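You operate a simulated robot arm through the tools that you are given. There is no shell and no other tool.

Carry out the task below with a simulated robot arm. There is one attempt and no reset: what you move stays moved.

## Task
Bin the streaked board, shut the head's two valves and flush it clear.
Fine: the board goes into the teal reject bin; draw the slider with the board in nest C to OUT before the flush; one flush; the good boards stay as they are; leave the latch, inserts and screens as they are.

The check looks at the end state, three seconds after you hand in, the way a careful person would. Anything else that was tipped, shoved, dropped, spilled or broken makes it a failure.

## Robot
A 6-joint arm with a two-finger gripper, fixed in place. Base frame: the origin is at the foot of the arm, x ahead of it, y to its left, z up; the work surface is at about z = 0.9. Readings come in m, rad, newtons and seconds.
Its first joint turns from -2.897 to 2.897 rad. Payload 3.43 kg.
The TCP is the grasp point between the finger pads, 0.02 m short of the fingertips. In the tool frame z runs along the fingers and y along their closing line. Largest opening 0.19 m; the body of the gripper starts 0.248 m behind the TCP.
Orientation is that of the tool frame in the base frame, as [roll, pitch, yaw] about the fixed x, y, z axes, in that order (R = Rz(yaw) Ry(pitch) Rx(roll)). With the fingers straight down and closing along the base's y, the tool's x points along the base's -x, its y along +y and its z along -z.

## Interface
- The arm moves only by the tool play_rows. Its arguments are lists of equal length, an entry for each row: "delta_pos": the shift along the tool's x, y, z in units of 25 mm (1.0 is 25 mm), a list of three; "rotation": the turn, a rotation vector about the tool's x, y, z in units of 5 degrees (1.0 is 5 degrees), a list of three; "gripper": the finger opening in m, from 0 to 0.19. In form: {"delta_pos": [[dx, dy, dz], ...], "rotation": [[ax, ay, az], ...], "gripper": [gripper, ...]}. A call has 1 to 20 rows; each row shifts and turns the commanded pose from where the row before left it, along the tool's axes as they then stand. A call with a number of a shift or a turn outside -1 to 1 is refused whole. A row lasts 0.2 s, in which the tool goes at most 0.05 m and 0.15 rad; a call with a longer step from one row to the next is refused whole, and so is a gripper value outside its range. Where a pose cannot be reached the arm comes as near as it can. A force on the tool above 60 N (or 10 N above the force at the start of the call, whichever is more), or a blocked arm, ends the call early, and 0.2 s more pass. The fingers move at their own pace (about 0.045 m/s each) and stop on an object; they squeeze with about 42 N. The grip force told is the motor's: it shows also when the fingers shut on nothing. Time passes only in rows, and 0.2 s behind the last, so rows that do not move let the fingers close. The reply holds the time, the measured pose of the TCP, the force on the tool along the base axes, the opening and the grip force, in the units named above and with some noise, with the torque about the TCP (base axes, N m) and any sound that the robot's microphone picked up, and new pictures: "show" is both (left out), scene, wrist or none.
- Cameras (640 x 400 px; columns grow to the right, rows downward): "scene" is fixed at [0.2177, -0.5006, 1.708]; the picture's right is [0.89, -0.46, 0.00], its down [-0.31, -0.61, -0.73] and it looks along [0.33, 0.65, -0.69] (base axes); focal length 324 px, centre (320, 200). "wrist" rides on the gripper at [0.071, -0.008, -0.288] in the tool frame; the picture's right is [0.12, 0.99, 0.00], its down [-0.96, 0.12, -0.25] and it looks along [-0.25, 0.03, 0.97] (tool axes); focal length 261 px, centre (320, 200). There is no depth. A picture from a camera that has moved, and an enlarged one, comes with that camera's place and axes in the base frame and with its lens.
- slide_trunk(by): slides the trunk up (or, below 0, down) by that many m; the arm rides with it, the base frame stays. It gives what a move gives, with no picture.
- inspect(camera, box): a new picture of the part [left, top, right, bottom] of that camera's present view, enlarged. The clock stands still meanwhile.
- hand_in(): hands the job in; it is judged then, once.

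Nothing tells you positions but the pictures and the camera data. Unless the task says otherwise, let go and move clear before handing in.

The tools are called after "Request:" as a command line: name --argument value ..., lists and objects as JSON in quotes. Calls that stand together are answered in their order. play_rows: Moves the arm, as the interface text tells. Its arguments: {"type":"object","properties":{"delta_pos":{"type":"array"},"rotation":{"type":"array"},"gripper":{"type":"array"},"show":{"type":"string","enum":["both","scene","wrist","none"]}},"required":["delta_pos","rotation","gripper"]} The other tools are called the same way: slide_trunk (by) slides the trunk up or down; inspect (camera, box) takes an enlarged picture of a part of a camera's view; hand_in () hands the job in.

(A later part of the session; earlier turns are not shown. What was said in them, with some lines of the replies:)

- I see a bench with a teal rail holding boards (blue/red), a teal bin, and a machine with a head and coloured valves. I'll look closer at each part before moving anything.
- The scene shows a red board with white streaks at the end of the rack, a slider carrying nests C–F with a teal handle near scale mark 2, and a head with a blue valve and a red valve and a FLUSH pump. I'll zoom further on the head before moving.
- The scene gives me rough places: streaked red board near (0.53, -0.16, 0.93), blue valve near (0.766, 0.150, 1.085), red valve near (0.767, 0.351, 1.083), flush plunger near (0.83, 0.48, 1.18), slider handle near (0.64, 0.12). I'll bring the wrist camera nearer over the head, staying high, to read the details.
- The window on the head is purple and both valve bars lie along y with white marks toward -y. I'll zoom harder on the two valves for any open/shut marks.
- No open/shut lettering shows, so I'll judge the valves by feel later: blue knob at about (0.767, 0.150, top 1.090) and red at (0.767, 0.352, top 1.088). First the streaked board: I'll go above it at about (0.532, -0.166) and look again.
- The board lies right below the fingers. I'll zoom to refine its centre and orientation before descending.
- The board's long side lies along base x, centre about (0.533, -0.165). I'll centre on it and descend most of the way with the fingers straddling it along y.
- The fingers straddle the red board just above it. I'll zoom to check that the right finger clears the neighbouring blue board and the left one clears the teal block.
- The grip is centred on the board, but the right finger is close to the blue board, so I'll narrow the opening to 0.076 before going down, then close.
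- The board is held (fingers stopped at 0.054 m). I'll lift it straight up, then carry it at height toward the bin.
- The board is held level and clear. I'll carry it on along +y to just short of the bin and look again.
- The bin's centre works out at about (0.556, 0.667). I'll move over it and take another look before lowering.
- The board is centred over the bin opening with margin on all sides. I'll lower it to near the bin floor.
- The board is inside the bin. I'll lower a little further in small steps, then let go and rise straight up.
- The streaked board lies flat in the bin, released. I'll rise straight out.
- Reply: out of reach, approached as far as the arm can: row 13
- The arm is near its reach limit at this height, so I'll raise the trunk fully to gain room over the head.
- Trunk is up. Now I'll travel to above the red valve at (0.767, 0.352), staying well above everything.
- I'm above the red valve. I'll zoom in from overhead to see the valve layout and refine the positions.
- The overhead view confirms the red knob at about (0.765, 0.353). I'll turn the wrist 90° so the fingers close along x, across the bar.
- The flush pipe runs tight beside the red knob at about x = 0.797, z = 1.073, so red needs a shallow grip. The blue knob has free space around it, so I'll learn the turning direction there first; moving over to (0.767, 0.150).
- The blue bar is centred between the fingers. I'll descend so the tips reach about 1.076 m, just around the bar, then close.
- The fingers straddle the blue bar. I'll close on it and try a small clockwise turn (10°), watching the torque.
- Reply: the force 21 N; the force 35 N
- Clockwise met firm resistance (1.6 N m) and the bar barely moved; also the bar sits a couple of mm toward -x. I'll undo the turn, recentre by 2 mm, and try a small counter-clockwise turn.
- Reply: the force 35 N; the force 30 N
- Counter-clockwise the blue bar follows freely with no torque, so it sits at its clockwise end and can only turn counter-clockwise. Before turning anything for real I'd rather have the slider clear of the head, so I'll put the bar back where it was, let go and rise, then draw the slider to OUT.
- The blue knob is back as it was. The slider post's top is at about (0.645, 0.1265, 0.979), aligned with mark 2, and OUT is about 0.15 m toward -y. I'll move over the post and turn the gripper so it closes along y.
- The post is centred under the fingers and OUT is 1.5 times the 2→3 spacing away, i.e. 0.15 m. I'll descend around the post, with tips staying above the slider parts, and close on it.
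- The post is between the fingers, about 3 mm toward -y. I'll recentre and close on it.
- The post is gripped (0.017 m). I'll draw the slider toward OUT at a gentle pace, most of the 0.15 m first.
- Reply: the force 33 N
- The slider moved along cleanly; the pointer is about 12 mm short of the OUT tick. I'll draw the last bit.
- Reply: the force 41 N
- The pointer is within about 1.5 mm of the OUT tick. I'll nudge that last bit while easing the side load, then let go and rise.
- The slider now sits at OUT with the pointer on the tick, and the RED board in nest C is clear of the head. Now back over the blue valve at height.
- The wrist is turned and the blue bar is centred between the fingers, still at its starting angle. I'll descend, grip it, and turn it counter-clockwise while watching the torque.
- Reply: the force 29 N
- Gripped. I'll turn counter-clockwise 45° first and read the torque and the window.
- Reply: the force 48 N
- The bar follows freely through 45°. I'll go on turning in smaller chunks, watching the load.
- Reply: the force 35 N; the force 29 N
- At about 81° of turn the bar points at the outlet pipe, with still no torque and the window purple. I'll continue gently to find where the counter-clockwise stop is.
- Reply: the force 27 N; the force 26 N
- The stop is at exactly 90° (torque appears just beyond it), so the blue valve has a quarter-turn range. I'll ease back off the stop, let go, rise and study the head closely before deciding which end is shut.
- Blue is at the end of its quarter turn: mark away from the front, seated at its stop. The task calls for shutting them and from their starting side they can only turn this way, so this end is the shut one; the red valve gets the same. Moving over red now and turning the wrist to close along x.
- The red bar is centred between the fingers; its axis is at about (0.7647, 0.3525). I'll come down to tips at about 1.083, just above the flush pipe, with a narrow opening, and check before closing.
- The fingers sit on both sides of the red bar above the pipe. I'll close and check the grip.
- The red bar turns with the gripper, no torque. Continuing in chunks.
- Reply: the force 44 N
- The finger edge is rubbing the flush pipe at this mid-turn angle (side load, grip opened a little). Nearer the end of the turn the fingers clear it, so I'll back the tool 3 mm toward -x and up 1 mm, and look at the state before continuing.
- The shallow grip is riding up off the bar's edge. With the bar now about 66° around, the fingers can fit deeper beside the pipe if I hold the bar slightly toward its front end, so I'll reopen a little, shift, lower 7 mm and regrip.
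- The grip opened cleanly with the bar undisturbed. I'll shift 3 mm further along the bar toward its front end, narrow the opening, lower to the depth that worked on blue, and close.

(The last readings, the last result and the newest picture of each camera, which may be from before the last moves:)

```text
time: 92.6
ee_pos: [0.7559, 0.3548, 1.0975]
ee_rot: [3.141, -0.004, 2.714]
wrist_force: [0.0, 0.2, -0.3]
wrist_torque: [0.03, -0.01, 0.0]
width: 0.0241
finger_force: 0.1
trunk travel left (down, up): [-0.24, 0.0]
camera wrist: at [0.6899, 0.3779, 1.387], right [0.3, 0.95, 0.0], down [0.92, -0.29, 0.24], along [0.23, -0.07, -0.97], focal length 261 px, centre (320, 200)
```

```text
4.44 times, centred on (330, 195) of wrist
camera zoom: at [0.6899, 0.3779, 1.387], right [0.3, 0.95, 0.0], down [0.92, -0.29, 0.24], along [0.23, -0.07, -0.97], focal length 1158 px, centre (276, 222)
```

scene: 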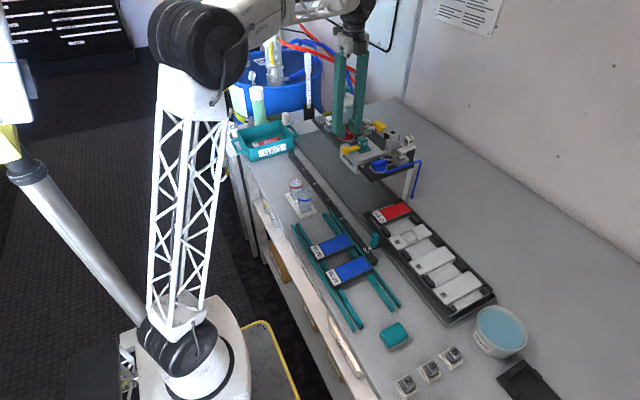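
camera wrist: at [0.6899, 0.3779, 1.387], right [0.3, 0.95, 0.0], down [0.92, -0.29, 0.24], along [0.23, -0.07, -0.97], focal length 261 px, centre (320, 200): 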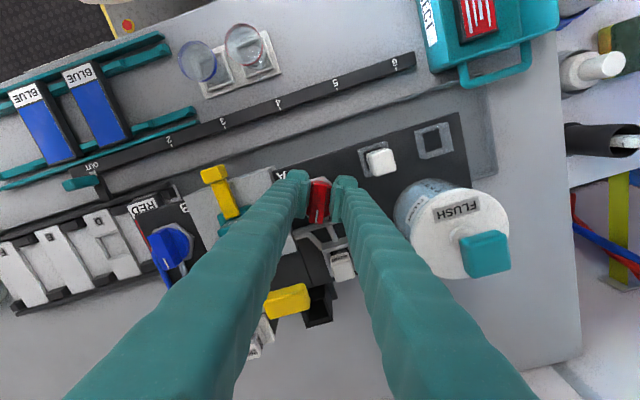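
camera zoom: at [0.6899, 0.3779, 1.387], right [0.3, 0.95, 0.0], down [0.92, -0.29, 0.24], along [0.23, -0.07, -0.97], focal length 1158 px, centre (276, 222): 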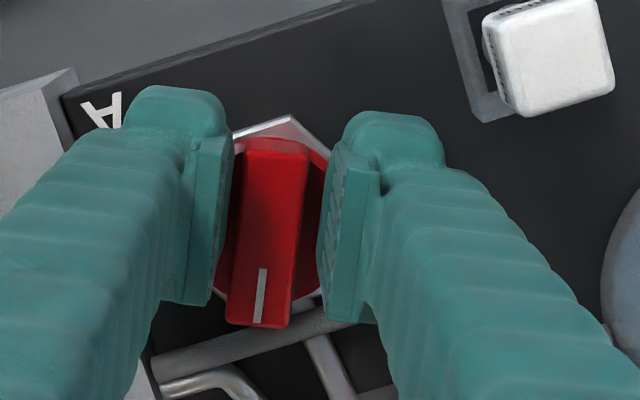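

Lowered without touching anything. Closing, then turning the remaining ~24° in small rows while following the arc.

Request:
play_rows --delta_pos '[[0, 0, 0], [0, 0, 0], [0, 0, 0]]' --rotation '[[0, 0, 0], [0, 0, 0], [0, 0, 0]]' --gripper '[0.01, 0.01, 0.01]' --show "none"

Request:
play_rows --delta_pos '[[0, -0.02, 0], [0, -0.02, 0], [0, -0.02, 0]]' --rotation '[[0, 0, -0.9], [0, 0, -0.9], [0, 0, -0.9]]' --gripper '[0.01, 0.01, 0.01]' --show "none"

Request:
play_rows --delta_pos '[[0, -0.02, 0], [0, -0.02, 0]]' --rotation '[[0, 0, -0.9], [0, 0, -0.9]]' --gripper '[0.01, 0.01]' --show "wrist"

Request:
inspect --camera "wrist" --box '[280, 150, 380, 240]'

```text
time: 93.4
ee_pos: [0.7572, 0.3535, 1.0983]
ee_rot: [3.141, -0.004, 2.714]
wrist_force: [-11.2, -10.4, -3.9]
wrist_torque: [-0.05, 0.11, -0.1]
width: 0.0163
finger_force: 45.4
trunk travel left (down, up): [-0.24, 0.0]
```

```text
time: 94.2
ee_pos: [0.7565, 0.3521, 1.0976]
ee_rot: [-3.14, -0.004, 2.951]
wrist_force: [-14.3, -18.9, -6.8]
wrist_torque: [-0.2, 0.17, -0.22]
width: 0.016
finger_force: 45.3
trunk travel left (down, up): [-0.24, 0.0]
```

```text
time: 94.8
ee_pos: [0.7565, 0.3502, 1.0985]
ee_rot: [3.14, 0.0, 3.107]
wrist_force: [-15.4, -25.4, -4.5]
wrist_torque: [-0.2, 0.26, -0.21]
width: 0.0164
finger_force: 45.0
trunk travel left (down, up): [-0.24, 0.0]
camera wrist: at [0.6855, 0.3459, 1.3869], right [-0.08, 1.0, 0.0], down [0.97, 0.08, 0.25], along [0.24, 0.02, -0.97], focal length 261 px, centre (320, 200)
```

wrist: 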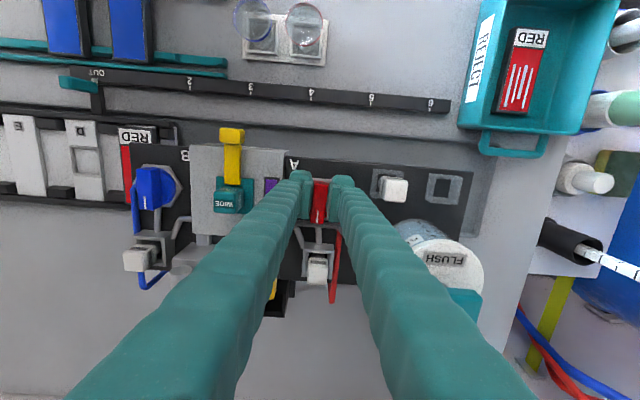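

```text
4.44 times, centred on (330, 195) of wrist
camera zoom: at [0.6855, 0.3459, 1.3869], right [-0.08, 1.0, 0.0], down [0.97, 0.08, 0.25], along [0.24, 0.02, -0.97], focal length 1158 px, centre (276, 222)
```

zoom: 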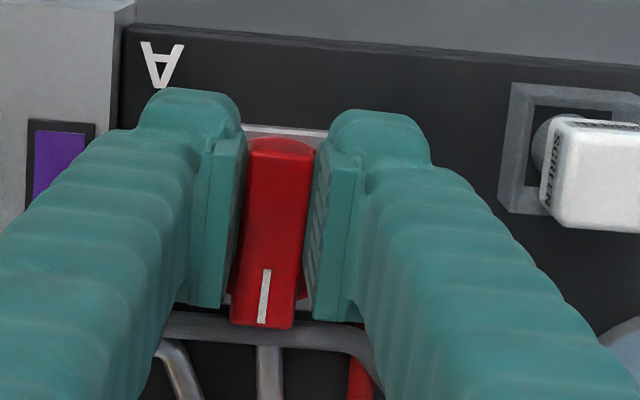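

Two degrees remain to the end. I'll ease the side load and turn the last bit until the stop shows.

Request:
play_rows --delta_pos '[[0, -0.04, 0], [0, 0, 0]]' --rotation '[[0, 0, -0.4], [0, 0, -0.3]]' --gripper '[0.01, 0.01]' --show "none"

Request:
play_rows --delta_pos '[[0, 0, 0]]' --rotation '[[0, 0, -0.4]]' --gripper '[0.01]' --show "wrist"

Request:
inspect --camera "wrist" --box '[280, 150, 380, 240]'

```text
time: 95.4
ee_pos: [0.7564, 0.3498, 1.0979]
ee_rot: [3.14, -0.001, -3.116]
wrist_force: [-9.2, -23.1, -8.7]
wrist_torque: [-0.18, 0.05, -0.95]
width: 0.0164
finger_force: 45.2
trunk travel left (down, up): [-0.24, 0.0]
```

```text
time: 95.8
ee_pos: [0.7561, 0.3497, 1.0991]
ee_rot: [3.14, -0.004, -3.08]
wrist_force: [-13.2, -25.8, -11.0]
wrist_torque: [-0.17, 0.17, -1.46]
width: 0.0169
finger_force: 44.7
trunk travel left (down, up): [-0.24, 0.0]
camera wrist: at [0.6866, 0.3386, 1.387], right [-0.18, 0.98, 0.0], down [0.95, 0.17, 0.24], along [0.24, 0.05, -0.97], focal length 261 px, centre (320, 200)
```

wrist: 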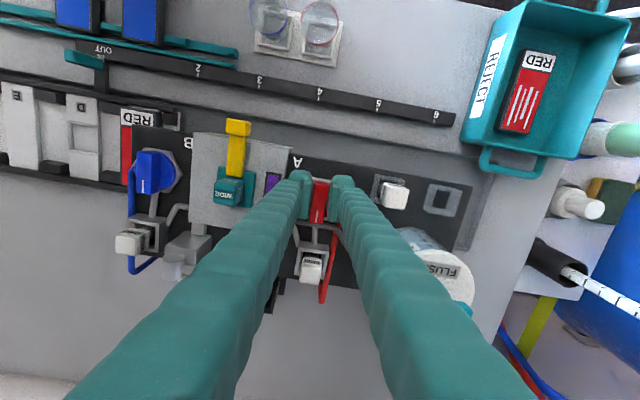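

```text
4.44 times, centred on (330, 195) of wrist
camera zoom: at [0.6866, 0.3386, 1.387], right [-0.18, 0.98, 0.0], down [0.95, 0.17, 0.24], along [0.24, 0.05, -0.97], focal length 1158 px, centre (276, 222)
```

zoom: 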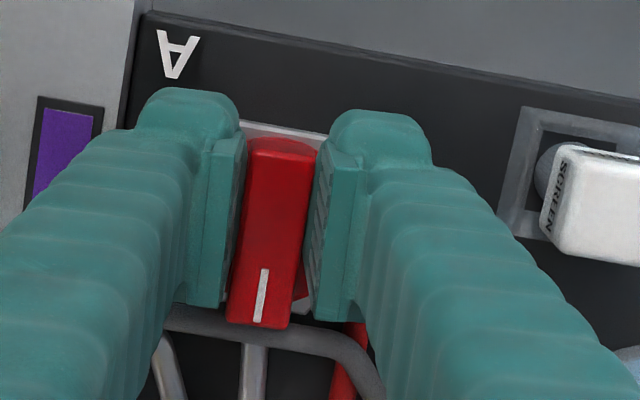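

The red valve is at its stop. I'll ease off, open slightly and rise straight up.

Request:
play_rows --delta_pos '[[0, 0, 0], [0, 0, 0], [0, 0, 0], [0, 0, -0.4], [0, 0, -0.8], [0, 0, -1], [0, 0, -1], [0, 0, -1], [0, 0, -1], [0, 0, -1]]' --rotation '[[0, 0, 0.7], [0, 0, 0], [0, 0, 0], [0, 0, 0], [0, 0, 0], [0, 0, 0], [0, 0, 0], [0, 0, 0], [0, 0, 0], [0, 0, 0]]' --gripper '[0.01, 0.035, 0.035, 0.035, 0.035, 0.035, 0.035, 0.035, 0.035, 0.035]' --show "both"

Request:
inspect --camera "wrist" --box '[170, 110, 450, 270]'

Request:
inspect --camera "scene" --box '[320, 100, 420, 180]'

```text
time: 98.0
ee_pos: [0.7566, 0.3521, 1.2533]
ee_rot: [3.14, -0.002, 3.141]
wrist_force: [0.7, 0.9, -0.4]
wrist_torque: [-0.02, 0.0, 0.01]
width: 0.0351
finger_force: 0.0
trunk travel left (down, up): [-0.24, 0.0]
camera wrist: at [0.6858, 0.3452, 1.5411], right [-0.12, 0.99, 0.0], down [0.96, 0.12, 0.25], along [0.24, 0.03, -0.97], focal length 261 px, centre (320, 200)
```

scene: 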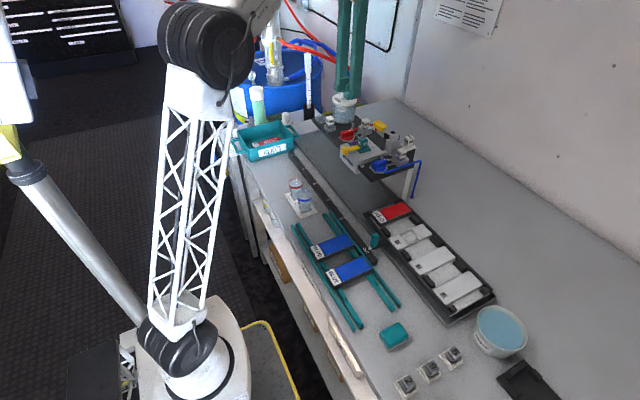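
wrist: 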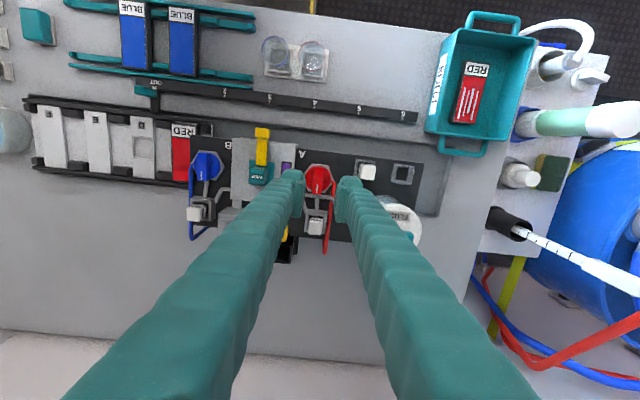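

```text
2.29 times, centred on (310, 190) of wrist
camera zoom: at [0.6858, 0.3452, 1.5411], right [-0.12, 0.99, 0.0], down [0.96, 0.12, 0.25], along [0.24, 0.03, -0.97], focal length 596 px, centre (343, 223)
```

zoom: 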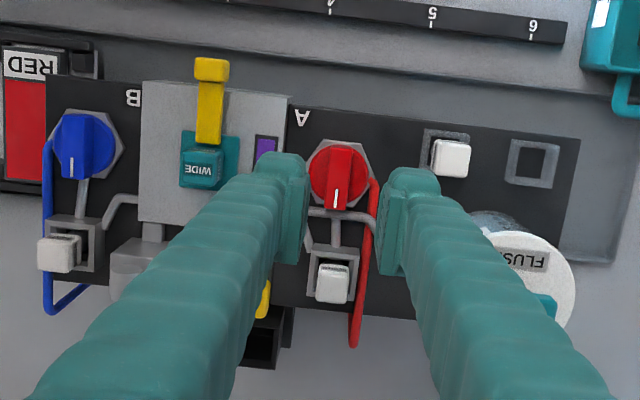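

```text
5.00 times, centred on (370, 140) of scene
camera zoom: at [0.2177, -0.5006, 1.708], right [0.89, -0.46, 0.0], down [-0.31, -0.61, -0.73], along [0.33, 0.65, -0.69], focal length 1621 px, centre (70, 500)
```

zoom: 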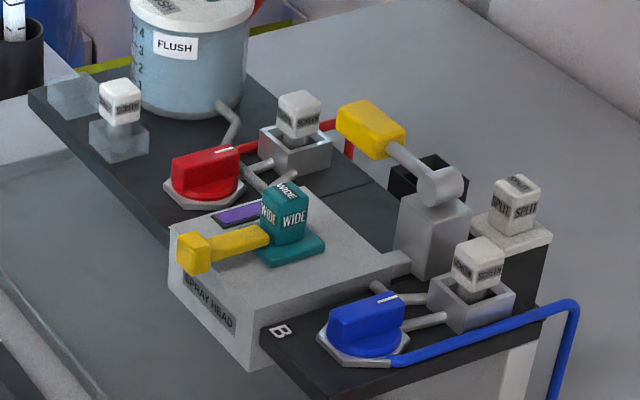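

Both knobs now match, each at the end of its quarter turn, and the slider is at OUT. Next is the flush plunger: its cap top is at about (0.825, 0.481, 1.187), beyond vertical reach, so I'll close the fingers, yaw 30° to face it and tilt the tool 12° outward.

Request:
play_rows --delta_pos '[[0, 0, 0], [0, 0, 0], [0, 0, 0], [0, 0, 0], [0, 0, 0], [0, 0, 0], [0, 0, 0], [0, 0, 0], [0, 0, 0], [0, 0, 0], [0, 0, 0]]' --rotation '[[0, 0, -0.863], [0, 0, -0.863], [0, 0, -0.863], [0, 0, -0.863], [0, 0, -0.863], [0, 0, -0.863], [0, 0, -0.863], [0, -0.8, 0], [0, -0.8, 0], [0, -0.8, 0], [0, 0, 0]]' --gripper '[0.0, 0.0, 0.0, 0.0, 0.0, 0.0, 0.0, 0.0, 0.0, 0.0, 0.0]' --show "both"

```text
time: 100.4
ee_pos: [0.7562, 0.352, 1.2538]
ee_rot: [3.14, 0.207, -2.615]
wrist_force: [0.2, -0.9, 0.4]
wrist_torque: [-0.01, -0.06, 0.0]
width: 0.0
finger_force: 34.3
trunk travel left (down, up): [-0.24, 0.0]
camera wrist: at [0.649, 0.2807, 1.5208], right [-0.6, 0.8, -0.02], down [0.71, 0.55, 0.44], along [0.37, 0.25, -0.9], focal length 261 px, centre (320, 200)
```

scene: 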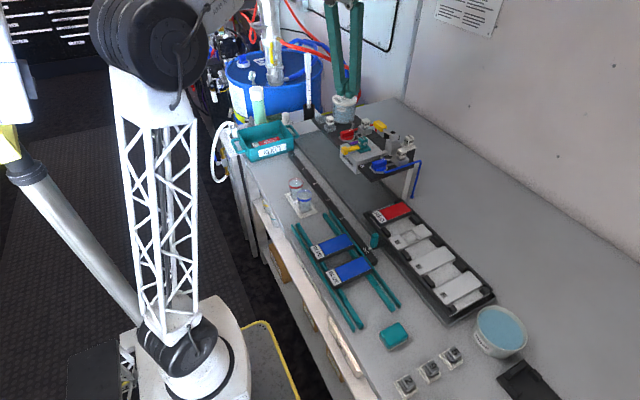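
wrist: 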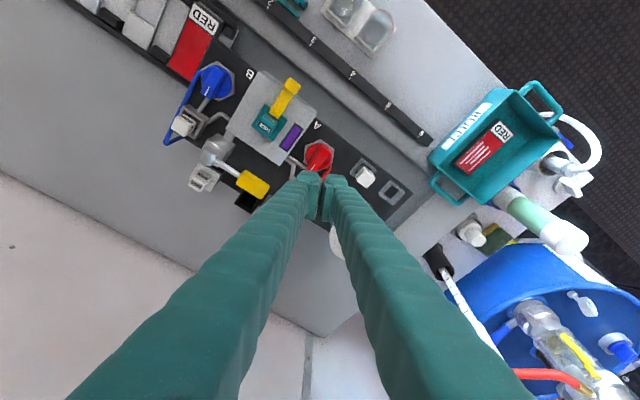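

The tool faces the plunger and leans outward. Moving over the plunger cap, well above it.

Request:
play_rows --delta_pos '[[-0.842, 0.508, 0.267], [-0.842, 0.508, 0.267], [-0.842, 0.508, 0.267], [-0.842, 0.508, 0.267], [-0.842, 0.508, 0.267], [-0.842, 0.508, 0.267], [0, 0, 0]]' --rotation '[[0, 0, 0], [0, 0, 0], [0, 0, 0], [0, 0, 0], [0, 0, 0], [0, 0, 0], [0, 0, 0]]' --gripper '[0.0, 0.0, 0.0, 0.0, 0.0, 0.0, 0.0]' --show "both"

Request:
inspect --camera "wrist" --box '[260, 130, 380, 250]'

Request:
inspect --camera "scene" --box '[310, 60, 400, 150]'

```text
time: 102.0
ee_pos: [0.8322, 0.4831, 1.241]
ee_rot: [3.14, 0.21, -2.617]
wrist_force: [0.6, 0.3, -0.4]
wrist_torque: [-0.03, 0.05, -0.01]
width: 0.0
finger_force: 33.5
trunk travel left (down, up): [-0.24, 0.0]
camera wrist: at [0.7249, 0.4134, 1.5083], right [-0.6, 0.8, -0.02], down [0.71, 0.55, 0.44], along [0.36, 0.25, -0.9], focal length 261 px, centre (320, 200)
```

scene: 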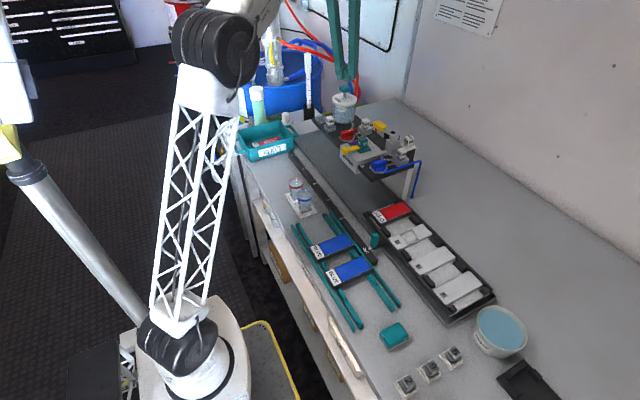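
wrist: 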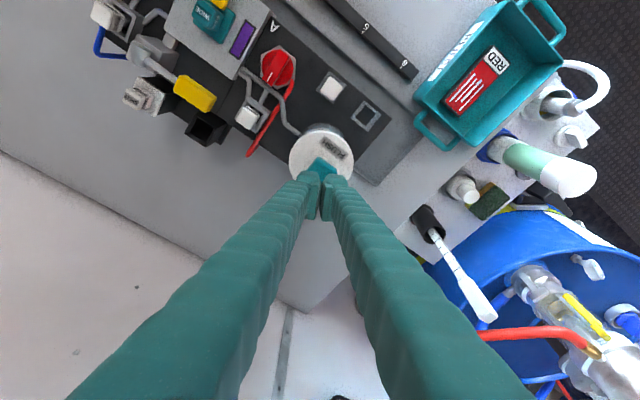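

```text
3.33 times, centred on (320, 190) of wrist
camera zoom: at [0.7249, 0.4134, 1.5083], right [-0.6, 0.8, -0.02], down [0.71, 0.55, 0.44], along [0.36, 0.25, -0.9], focal length 869 px, centre (320, 233)
```

zoom: 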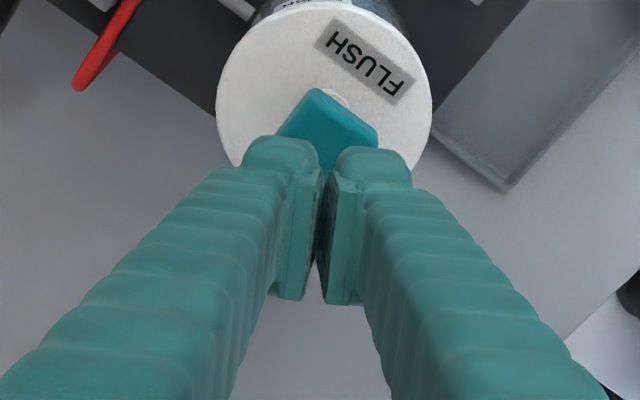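

```text
4.44 times, centred on (355, 105) of scene
camera zoom: at [0.2177, -0.5006, 1.708], right [0.89, -0.46, 0.0], down [-0.31, -0.61, -0.73], along [0.33, 0.65, -0.69], focal length 1441 px, centre (164, 622)
```

zoom: 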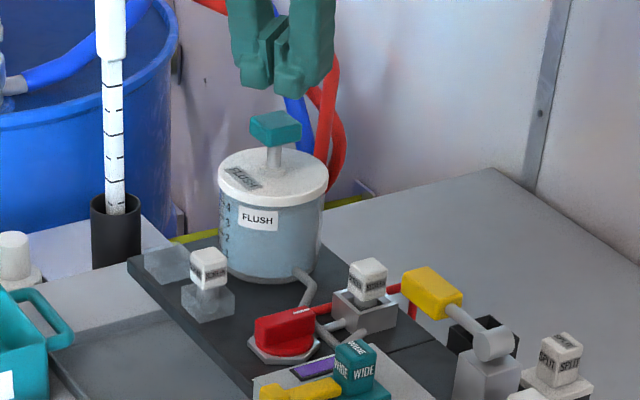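

The fingertips sit above the cap, lined up with its middle. I'll lower to just above the cap first.

Request:
play_rows --delta_pos '[[0.042, 0, 0.196], [0.042, 0, 0.196], [0.042, 0, 0.196], [0.042, 0, 0.196], [0, 0, 0]]' --rotation '[[0, 0, 0], [0, 0, 0], [0, 0, 0], [0, 0, 0], [0, 0, 0]]' --gripper '[0.0, 0.0, 0.0, 0.0, 0.0]' --show "scene"

Request:
inspect --camera "scene" --box '[315, 70, 375, 120]'

Request:
inspect --camera "wrist" --box '[280, 140, 370, 220]'

```text
time: 103.2
ee_pos: [0.833, 0.4846, 1.2204]
ee_rot: [3.138, 0.207, -2.615]
wrist_force: [-0.2, -0.4, -0.1]
wrist_torque: [0.03, 0.0, 0.0]
width: 0.0
finger_force: 34.8
trunk travel left (down, up): [-0.24, 0.0]
```

scene: 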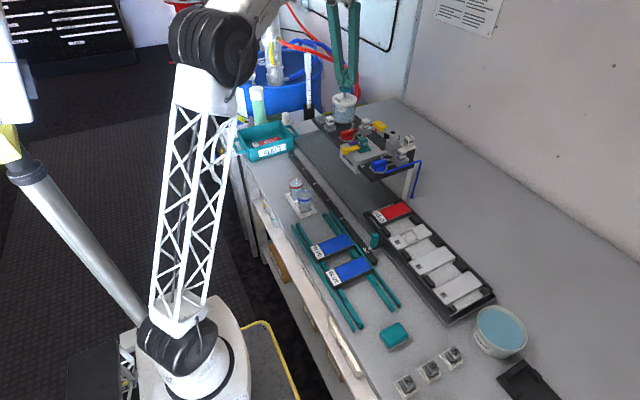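

```text
8.00 times, centred on (345, 95) of scene
camera zoom: at [0.2177, -0.5006, 1.708], right [0.89, -0.46, 0.0], down [-0.31, -0.61, -0.73], along [0.33, 0.65, -0.69], focal length 2594 px, centre (120, 1040)
```

zoom: 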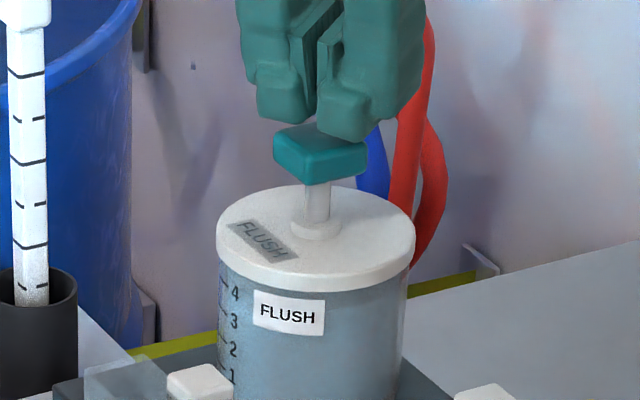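

```text
5.00 times, centred on (325, 180) of wrist
camera zoom: at [0.7261, 0.4136, 1.4881], right [-0.6, 0.8, -0.02], down [0.71, 0.55, 0.44], along [0.36, 0.25, -0.9], focal length 1303 px, centre (295, 300)
```

zoom: 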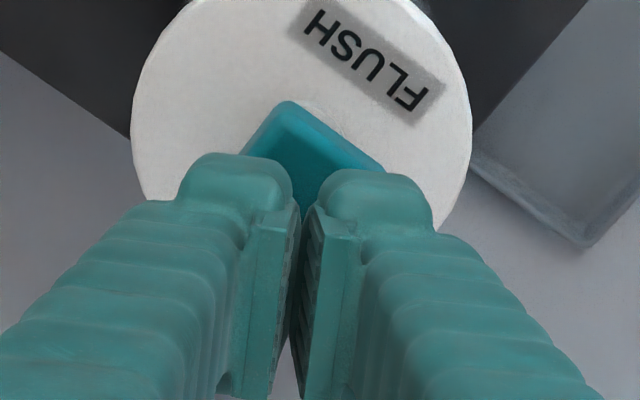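

The fingertip edge is about 9 mm above the middle of the cap. I'll press in small steps, first only to contact and a short way in, watching force and the window.

Request:
play_rows --delta_pos '[[0.033, 0, 0.157], [0.033, 0, 0.157], [0.033, 0, 0.157], [0.033, 0, 0.157], [0, 0, 0]]' --rotation '[[0, 0, 0], [0, 0, 0], [0, 0, 0], [0, 0, 0], [0, 0, 0]]' --gripper '[0.0, 0.0, 0.0, 0.0, 0.0]' --show "scene"

Request:
inspect --camera "scene" --box '[315, 70, 405, 160]'

```text
time: 104.4
ee_pos: [0.8322, 0.483, 1.2035]
ee_rot: [3.14, 0.208, -2.615]
wrist_force: [1.8, -0.1, 3.5]
wrist_torque: [0.0, 0.01, 0.02]
width: 0.0062
finger_force: 34.2
trunk travel left (down, up): [-0.24, 0.0]
```

scene: 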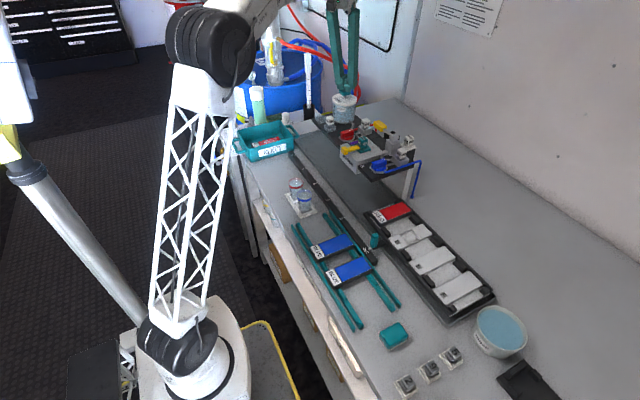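

```text
4.44 times, centred on (360, 115) of scene
camera zoom: at [0.2177, -0.5006, 1.708], right [0.89, -0.46, 0.0], down [-0.31, -0.61, -0.73], along [0.33, 0.65, -0.69], focal length 1441 px, centre (142, 578)
```

zoom: 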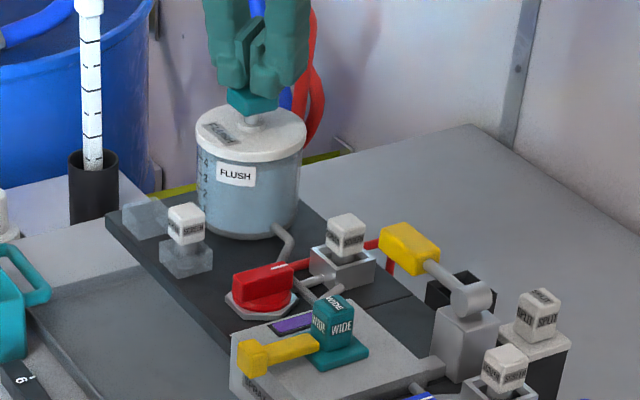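

Request:
inspect --camera "scene" --box '[325, 75, 375, 115]'

Request:
inspect --camera "wrist" --box '[280, 140, 370, 220]'

Request:
inspect --camera "wrist" --box '[160, 0, 420, 160]'

```text
10.00 times, centred on (350, 95) of scene
camera zoom: at [0.2177, -0.5006, 1.708], right [0.89, -0.46, 0.0], down [-0.31, -0.61, -0.73], along [0.33, 0.65, -0.69], focal length 3242 px, centre (20, 1250)
```

zoom: 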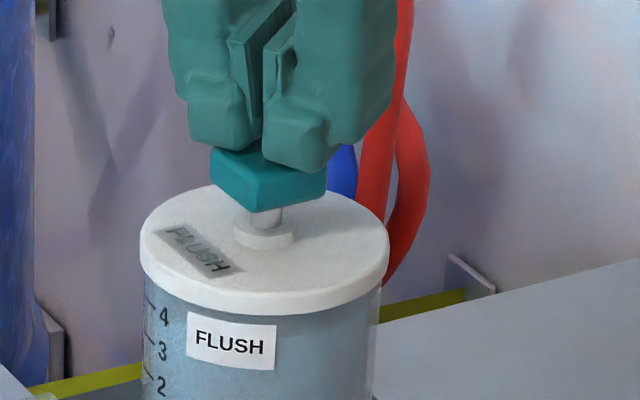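

```text
5.00 times, centred on (325, 180) of wrist
camera zoom: at [0.7254, 0.4131, 1.4715], right [-0.6, 0.8, -0.02], down [0.71, 0.55, 0.44], along [0.37, 0.25, -0.9], focal length 1303 px, centre (295, 300)
```

zoom: 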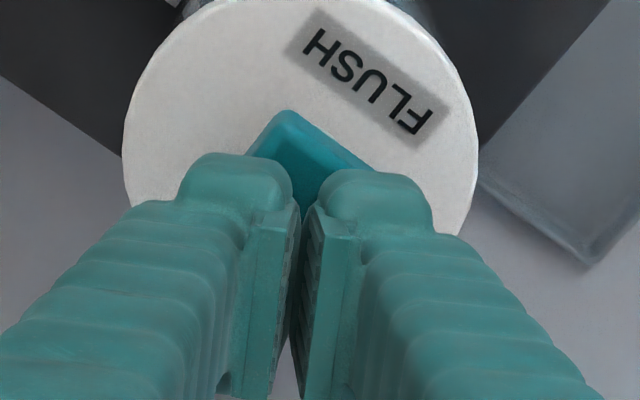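

```text
2.46 times, centred on (290, 80) of wrist
camera zoom: at [0.7254, 0.4131, 1.4715], right [-0.6, 0.8, -0.02], down [0.71, 0.55, 0.44], along [0.37, 0.25, -0.9], focal length 642 px, centre (394, 495)
```

zoom: 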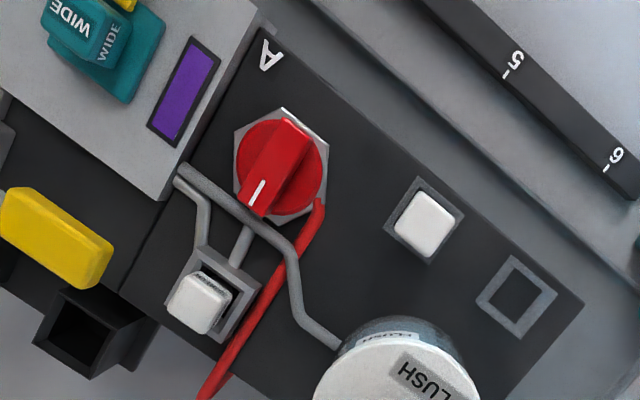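

The plunger is going down with light force and the window is still purple. I'll continue the same press to the bottom of its stroke.

Request:
play_rows --delta_pos '[[0.033, 0, 0.157], [0.033, 0, 0.157], [0.033, 0, 0.157]]' --rotation '[[0, 0, 0], [0, 0, 0], [0, 0, 0]]' --gripper '[0.0, 0.0, 0.0]' --show "scene"

Request:
inspect --camera "scene" --box '[325, 75, 375, 115]'

Request:
inspect --camera "scene" --box '[340, 120, 400, 170]'

```text
time: 105.2
ee_pos: [0.8321, 0.483, 1.1937]
ee_rot: [3.138, 0.21, -2.616]
wrist_force: [-0.9, -2.0, 12.2]
wrist_torque: [-0.1, 0.14, 0.01]
width: 0.006
finger_force: 34.2
trunk travel left (down, up): [-0.24, 0.0]
heard: click
```

scene: 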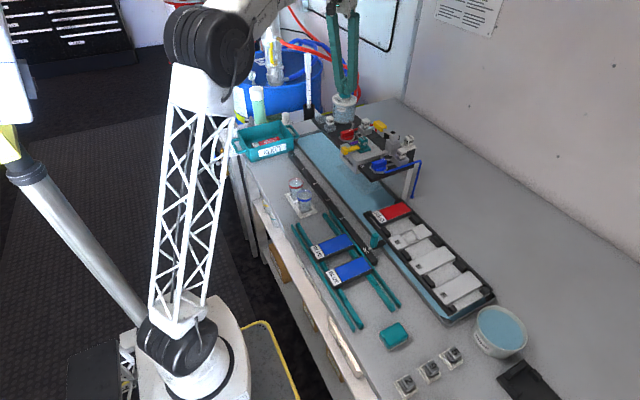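

```text
10.00 times, centred on (350, 95) of scene
camera zoom: at [0.2177, -0.5006, 1.708], right [0.89, -0.46, 0.0], down [-0.31, -0.61, -0.73], along [0.33, 0.65, -0.69], focal length 3242 px, centre (20, 1250)
```

zoom: 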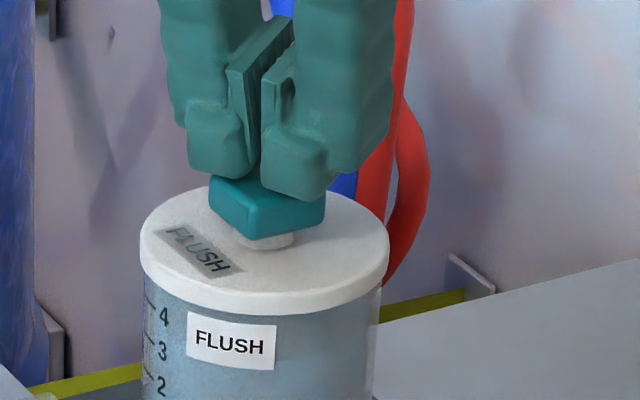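

```text
8.00 times, centred on (370, 145) of scene
camera zoom: at [0.2177, -0.5006, 1.708], right [0.89, -0.46, 0.0], down [-0.31, -0.61, -0.73], along [0.33, 0.65, -0.69], focal length 2594 px, centre (-80, 640)
```

zoom: 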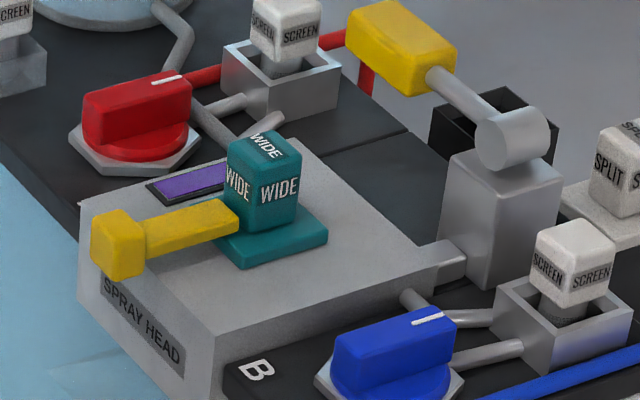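

A click, and blue flush liquid appeared in the trough, so the one flush has run. I'll rise straight off the cap and look at the window.

Request:
play_rows --delta_pos '[[-0.042, 0, -0.196], [-0.083, 0, -0.39], [-0.125, 0, -0.587], [-0.125, 0, -0.587], [-0.125, 0, -0.587], [0, 0, 0]]' --rotation '[[0, 0, 0], [0, 0, 0], [0, 0, 0], [0, 0, 0], [0, 0, 0], [0, 0, 0]]' --gripper '[0.0, 0.0, 0.0, 0.0, 0.0, 0.0]' --show "both"

Request:
inspect --camera "scene" --box '[340, 120, 400, 170]'

Request:
inspect --camera "scene" --box '[310, 70, 410, 160]'

Request:
inspect --camera "scene" --box '[290, 130, 500, 330]'

```text
time: 106.6
ee_pos: [0.8323, 0.4855, 1.2523]
ee_rot: [3.138, 0.209, -2.616]
wrist_force: [-0.4, 0.1, -0.2]
wrist_torque: [-0.01, 0.03, -0.02]
width: 0.0002
finger_force: 34.6
trunk travel left (down, up): [-0.24, 0.0]
camera wrist: at [0.7255, 0.4138, 1.5202], right [-0.6, 0.8, -0.02], down [0.71, 0.55, 0.44], along [0.36, 0.25, -0.9], focal length 261 px, centre (320, 200)
```

scene: 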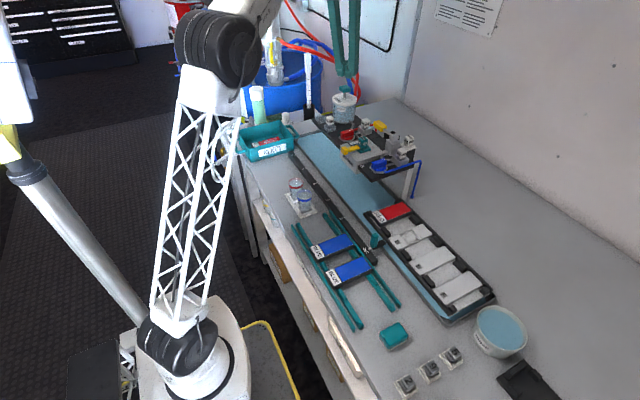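
wrist: 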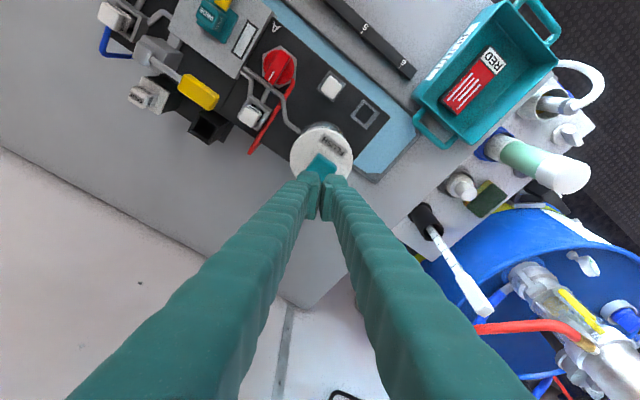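

```text
8.00 times, centred on (370, 145) of scene
camera zoom: at [0.2177, -0.5006, 1.708], right [0.89, -0.46, 0.0], down [-0.31, -0.61, -0.73], along [0.33, 0.65, -0.69], focal length 2594 px, centre (-80, 640)
```

zoom: 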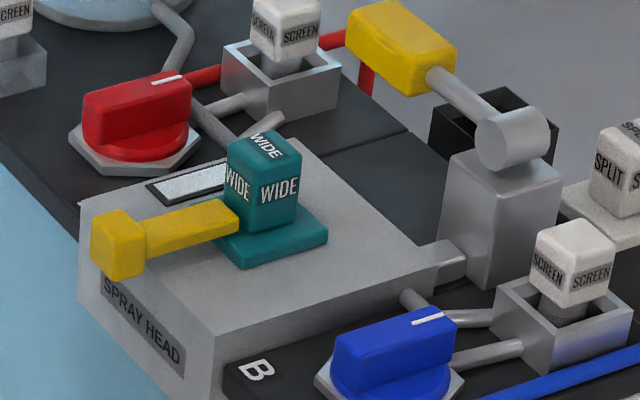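

```text
4.44 times, centred on (360, 115) of scene
camera zoom: at [0.2177, -0.5006, 1.708], right [0.89, -0.46, 0.0], down [-0.31, -0.61, -0.73], along [0.33, 0.65, -0.69], focal length 1441 px, centre (142, 578)
```

zoom: 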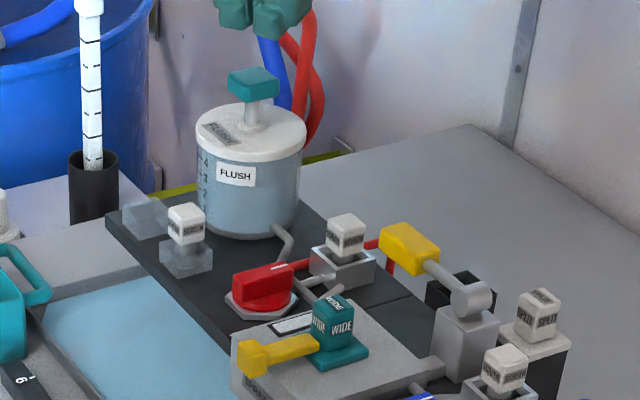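

```text
2.00 times, centred on (395, 230) of scene
camera zoom: at [0.2177, -0.5006, 1.708], right [0.89, -0.46, 0.0], down [-0.31, -0.61, -0.73], along [0.33, 0.65, -0.69], focal length 648 px, centre (170, 140)
```

zoom: 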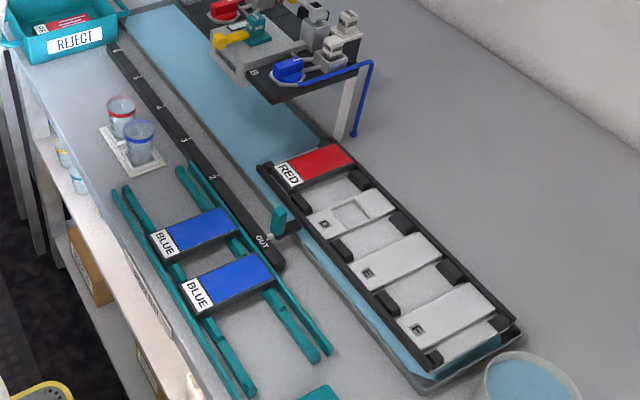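

The window has gone clear and the plunger is back up; the trough holds the flush liquid, and the RED board on the slider at OUT is untouched. I'll back away inward and up, then check everything once more.

Request:
play_rows --delta_pos '[[0.6, 0, -0.5], [0.95, 0, -0.4], [0.95, 0, -0.34], [0.95, 0, -0.34], [0.95, 0, -0.34], [0.95, 0, -0.34], [0.95, 0, -0.34], [0.95, 0, -0.34], [0.95, 0, -0.34], [0.95, 0, -0.34], [0, 0, 0], [0, 0, 0], [0, 0, 0], [0, 0, 0]]' --rotation '[[0, 0, 0], [0, 0, 0], [0, 0, 0], [0, 0, 0], [0, 0, 0], [0, 0, 0], [0, 0, 0], [0, 0, 0], [0, 0, 0], [0, 0, 0], [0, 0.8, 0], [0, 0.8, 0], [0, 0.8, 0], [0, 0, 0]]' --gripper '[0.0, 0.0, 0.0, 0.0, 0.0, 0.0, 0.0, 0.0, 0.0, 0.0, 0.06, 0.06, 0.06, 0.06]' --show "both"

Request:
inspect --camera "scene" --box '[330, 100, 430, 180]'

Request:
inspect --camera "scene" --box '[220, 90, 340, 200]'

Request:
inspect --camera "scene" --box '[290, 160, 500, 340]'

```text
time: 109.6
ee_pos: [0.6228, 0.3623, 1.2928]
ee_rot: [3.139, -0.003, -2.615]
wrist_force: [-0.1, 0.0, -0.8]
wrist_torque: [-0.06, 0.05, 0.01]
width: 0.0597
finger_force: 0.1
trunk travel left (down, up): [-0.24, 0.0]
camera wrist: at [0.5673, 0.3208, 1.5822], right [-0.6, 0.8, 0.0], down [0.77, 0.58, 0.24], along [0.19, 0.15, -0.97], focal length 261 px, centre (320, 200)
```

scene: 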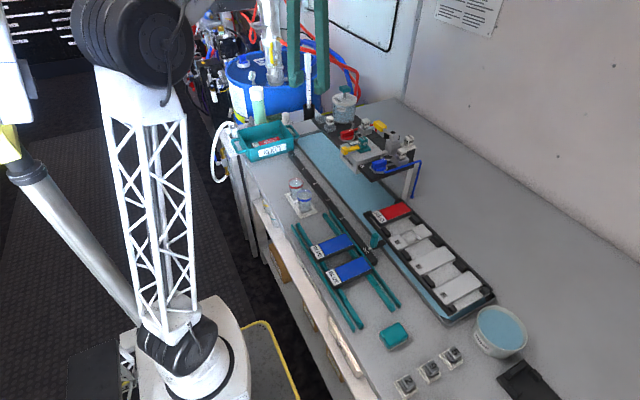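
wrist: 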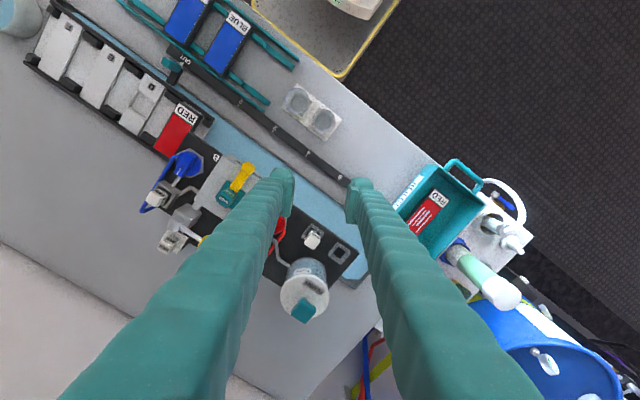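

```text
5.00 times, centred on (380, 140) of scene
camera zoom: at [0.2177, -0.5006, 1.708], right [0.89, -0.46, 0.0], down [-0.31, -0.61, -0.73], along [0.33, 0.65, -0.69], focal length 1621 px, centre (20, 500)
```

zoom: 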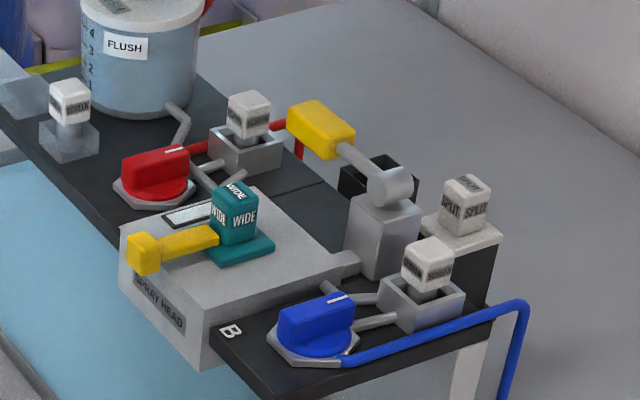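

```text
3.64 times, centred on (280, 145) of scene
camera zoom: at [0.2177, -0.5006, 1.708], right [0.89, -0.46, 0.0], down [-0.31, -0.61, -0.73], along [0.33, 0.65, -0.69], focal length 1179 px, centre (466, 400)
```

zoom: 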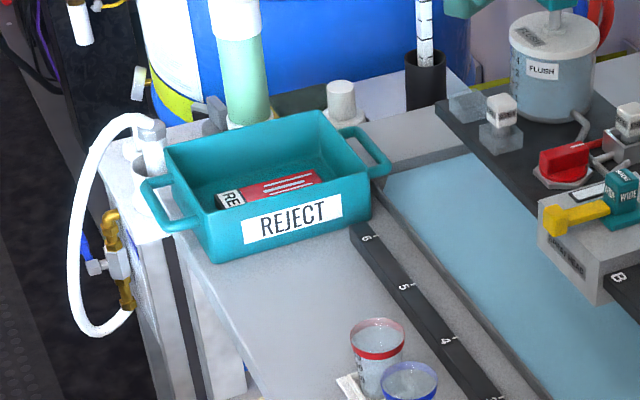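

```text
2.22 times, centred on (395, 250) of scene
camera zoom: at [0.2177, -0.5006, 1.708], right [0.89, -0.46, 0.0], down [-0.31, -0.61, -0.73], along [0.33, 0.65, -0.69], focal length 720 px, centre (153, 89)
```

zoom: 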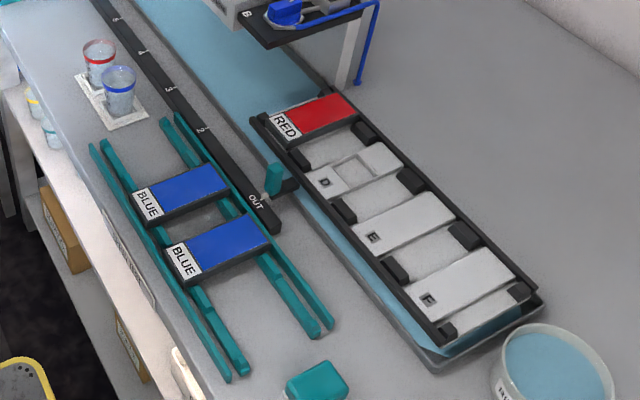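

The head window stays clear, the streaked board is in the bin, and the slider is on OUT. I'll check both knob angles once more from the wrist camera before handing in.

Request:
inspect --camera "wrist" --box '[140, 140, 300, 250]'

Request:
play_rows --delta_pos '[[0.9, 0.5, -0.2], [0.9, 0.5, -0.2], [0.9, 0.5, -0.2], [0.9, 0.5, -0.2], [0, 0, 0]]' --rotation '[[0, 0, 0], [0, 0, 0], [0, 0, 0], [0, 0, 0], [0, 0, 0]]' --gripper '[0.1, 0.1, 0.1, 0.1, 0.1]' --show "both"

Request:
inspect --camera "wrist" --box '[120, 160, 320, 320]'

```text
3.64 times, centred on (220, 195) of wrist
camera zoom: at [0.5673, 0.3208, 1.5822], right [-0.6, 0.8, 0.0], down [0.77, 0.58, 0.24], along [0.19, 0.15, -0.97], focal length 948 px, centre (684, 218)
```

zoom: 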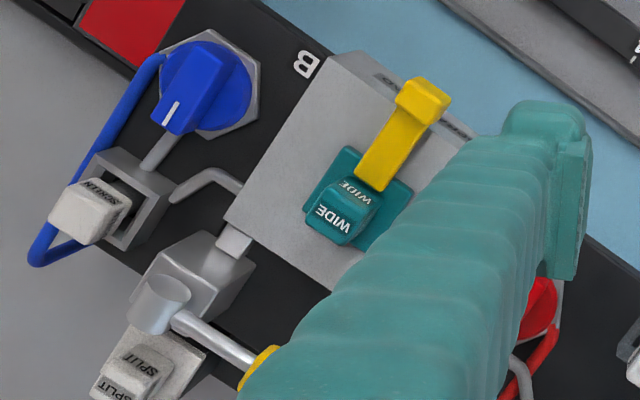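

```text
time: 110.8
ee_pos: [0.5196, 0.3595, 1.3153]
ee_rot: [3.139, -0.001, -2.614]
wrist_force: [-1.2, -0.6, 0.2]
wrist_torque: [0.05, -0.03, -0.02]
width: 0.0997
finger_force: 0.0
trunk travel left (down, up): [-0.24, 0.0]
camera wrist: at [0.4644, 0.3188, 1.6038], right [-0.6, 0.8, 0.0], down [0.77, 0.58, 0.25], along [0.2, 0.15, -0.97], focal length 261 px, centre (320, 200)
```

scene: 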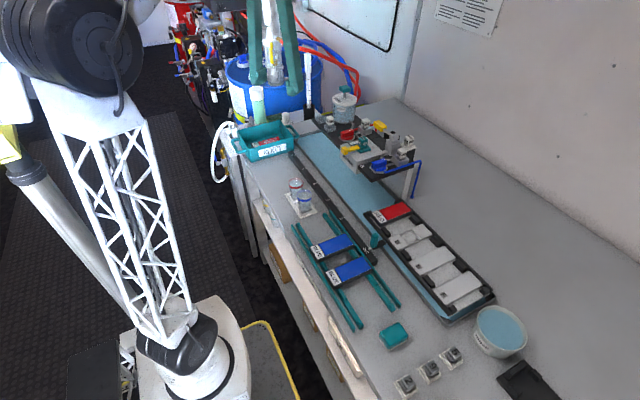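
wrist: 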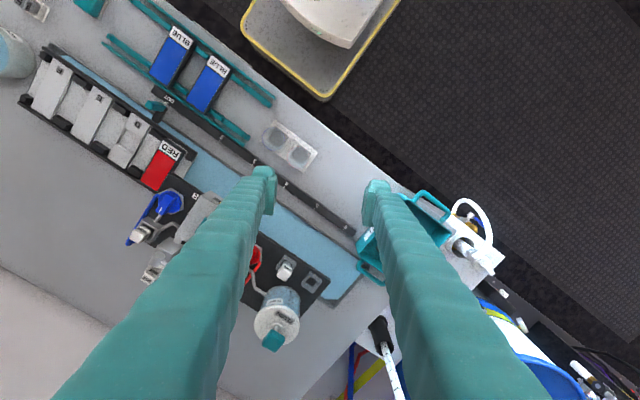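

```text
2.50 times, centred on (220, 240) of wrist
camera zoom: at [0.4644, 0.3188, 1.6038], right [-0.6, 0.8, 0.0], down [0.77, 0.58, 0.25], along [0.2, 0.15, -0.97], focal length 652 px, centre (570, 100)
```

zoom: 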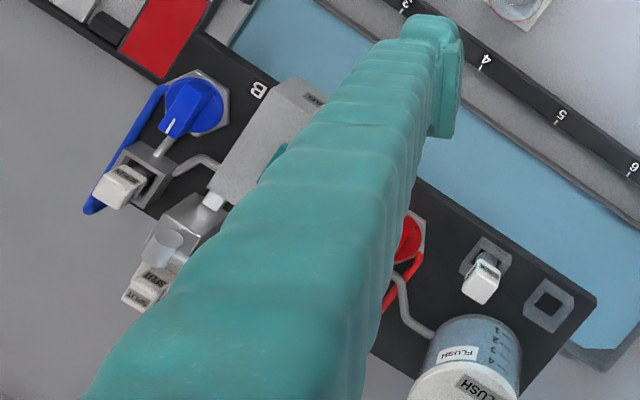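

Red is hidden by a finger from here. I'll square the wrist and move to a clear overhead spot to confirm both knob angles.

Request:
play_rows --delta_pos '[[0, 0, 0], [0, 0, 0], [0, 0, 0], [0, 0, 0], [0, 0, 0], [0, 0, 0], [0, 0, 0], [-0.5, -0.86, 0], [-0.5, -0.86, 0], [-0.5, -0.86, 0], [-0.5, -0.86, 0], [-0.5, -0.86, 0], [0, 0, 0]]' --rotation '[[0, 0, 0.863], [0, 0, 0.863], [0, 0, 0.863], [0, 0, 0.863], [0, 0, 0.863], [0, 0, 0.863], [0, 0, 0.863], [0, 0, 0], [0, 0, 0], [0, 0, 0], [0, 0, 0], [0, 0, 0], [0, 0, 0]]' --gripper '[0.19, 0.19, 0.19, 0.19, 0.19, 0.19, 0.19, 0.19, 0.19, 0.19, 0.19, 0.19, 0.19]' --show "wrist"

Request:
inspect --camera "wrist" --box '[240, 200, 390, 310]'

Request:
inspect --camera "wrist" --box '[120, 80, 340, 220]'

```text
time: 113.6
ee_pos: [0.5827, 0.2535, 1.3138]
ee_rot: [3.139, -0.001, -3.142]
wrist_force: [0.0, 0.0, 0.8]
wrist_torque: [0.02, 0.01, 0.02]
width: 0.1901
finger_force: 0.0
trunk travel left (down, up): [-0.24, 0.0]
camera wrist: at [0.5123, 0.2459, 1.6021], right [-0.12, 0.99, 0.0], down [0.96, 0.12, 0.25], along [0.24, 0.03, -0.97], focal length 261 px, centre (320, 200)
```

wrist: 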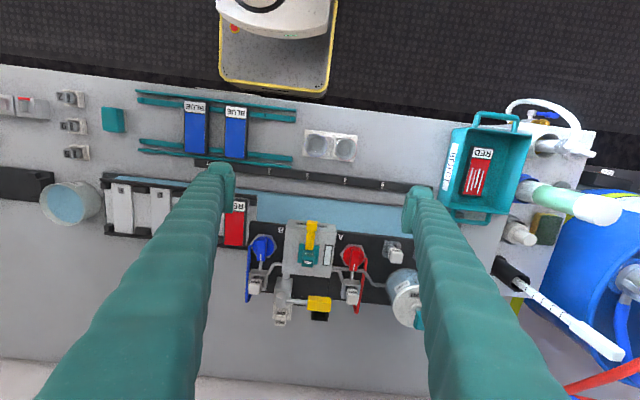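

```text
3.64 times, centred on (315, 255) of wrist
camera zoom: at [0.5123, 0.2459, 1.6021], right [-0.12, 0.99, 0.0], down [0.96, 0.12, 0.25], along [0.24, 0.03, -0.97], focal length 948 px, centre (338, 0)
```

zoom: 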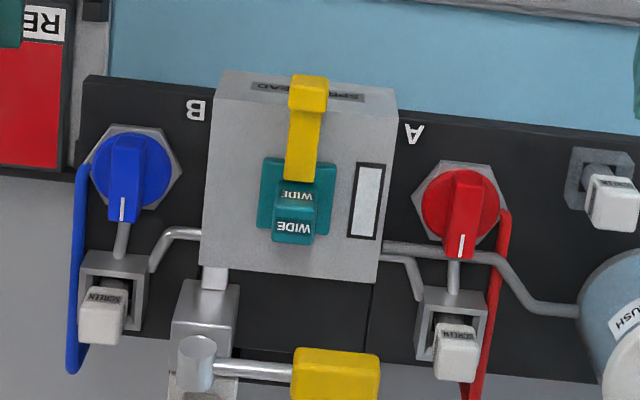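

```text
2.86 times, centred on (230, 150) of wrist
camera zoom: at [0.5123, 0.2459, 1.6021], right [-0.12, 0.99, 0.0], down [0.96, 0.12, 0.25], along [0.24, 0.03, -0.97], focal length 745 px, centre (577, 343)
```

zoom: 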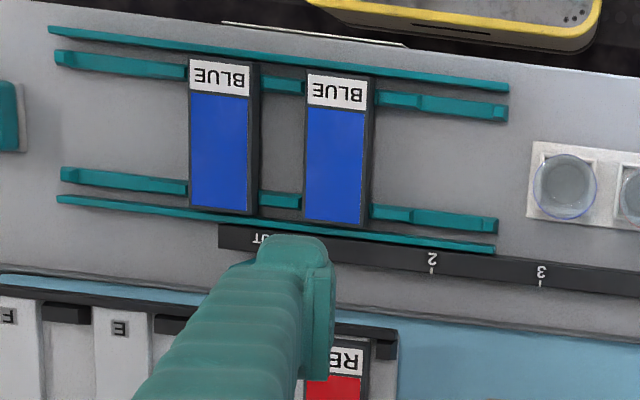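

Both knobs sit at the same full quarter turn, and the head window is clear after the single flush. The slider is at OUT with the RED board in nest C untouched, and the streaked board is in the reject bin. The other boards, latch, inserts and screens are as they were, and the arm is clear, so I'm handing in.

Request:
hand_in

```text
The job is handed in.
```

I binned the streaked board, turned both valves, drew the slider out and flushed the head once. The one thing I couldn't confirm is which end of the valve travel is "shut".

- **Streaked board:** it lies flat in the teal reject bin. The two blue boards stayed on the rack.
- **Slider:** it sits at OUT with the pointer on the tick, and the red board is still in nest C. I moved it before the flush.
- **Valves:** neither knob has an open/shut label. I turned each a quarter turn counter-clockwise to its stop, leaving the white marks pointing away from the front. I took that end as shut because you asked for them shut and the blue knob wouldn't turn clockwise from where it started; I assumed the same of red. The bars now lie in line with the outlet pipes, which on many quarter-turn valves means open.
- **Flush:** I pressed the plunger once and heard a click. The head's window went from purple to clear and stayed clear. The flush liquid is in the trough under the slider.
- **Red valve:** my first grip rode up off the bar partway round. I took a deeper grip and finished the turn; nothing nearby looks moved.

I didn't touch the latch, inserts or screens, and the arm is clear of the bench.
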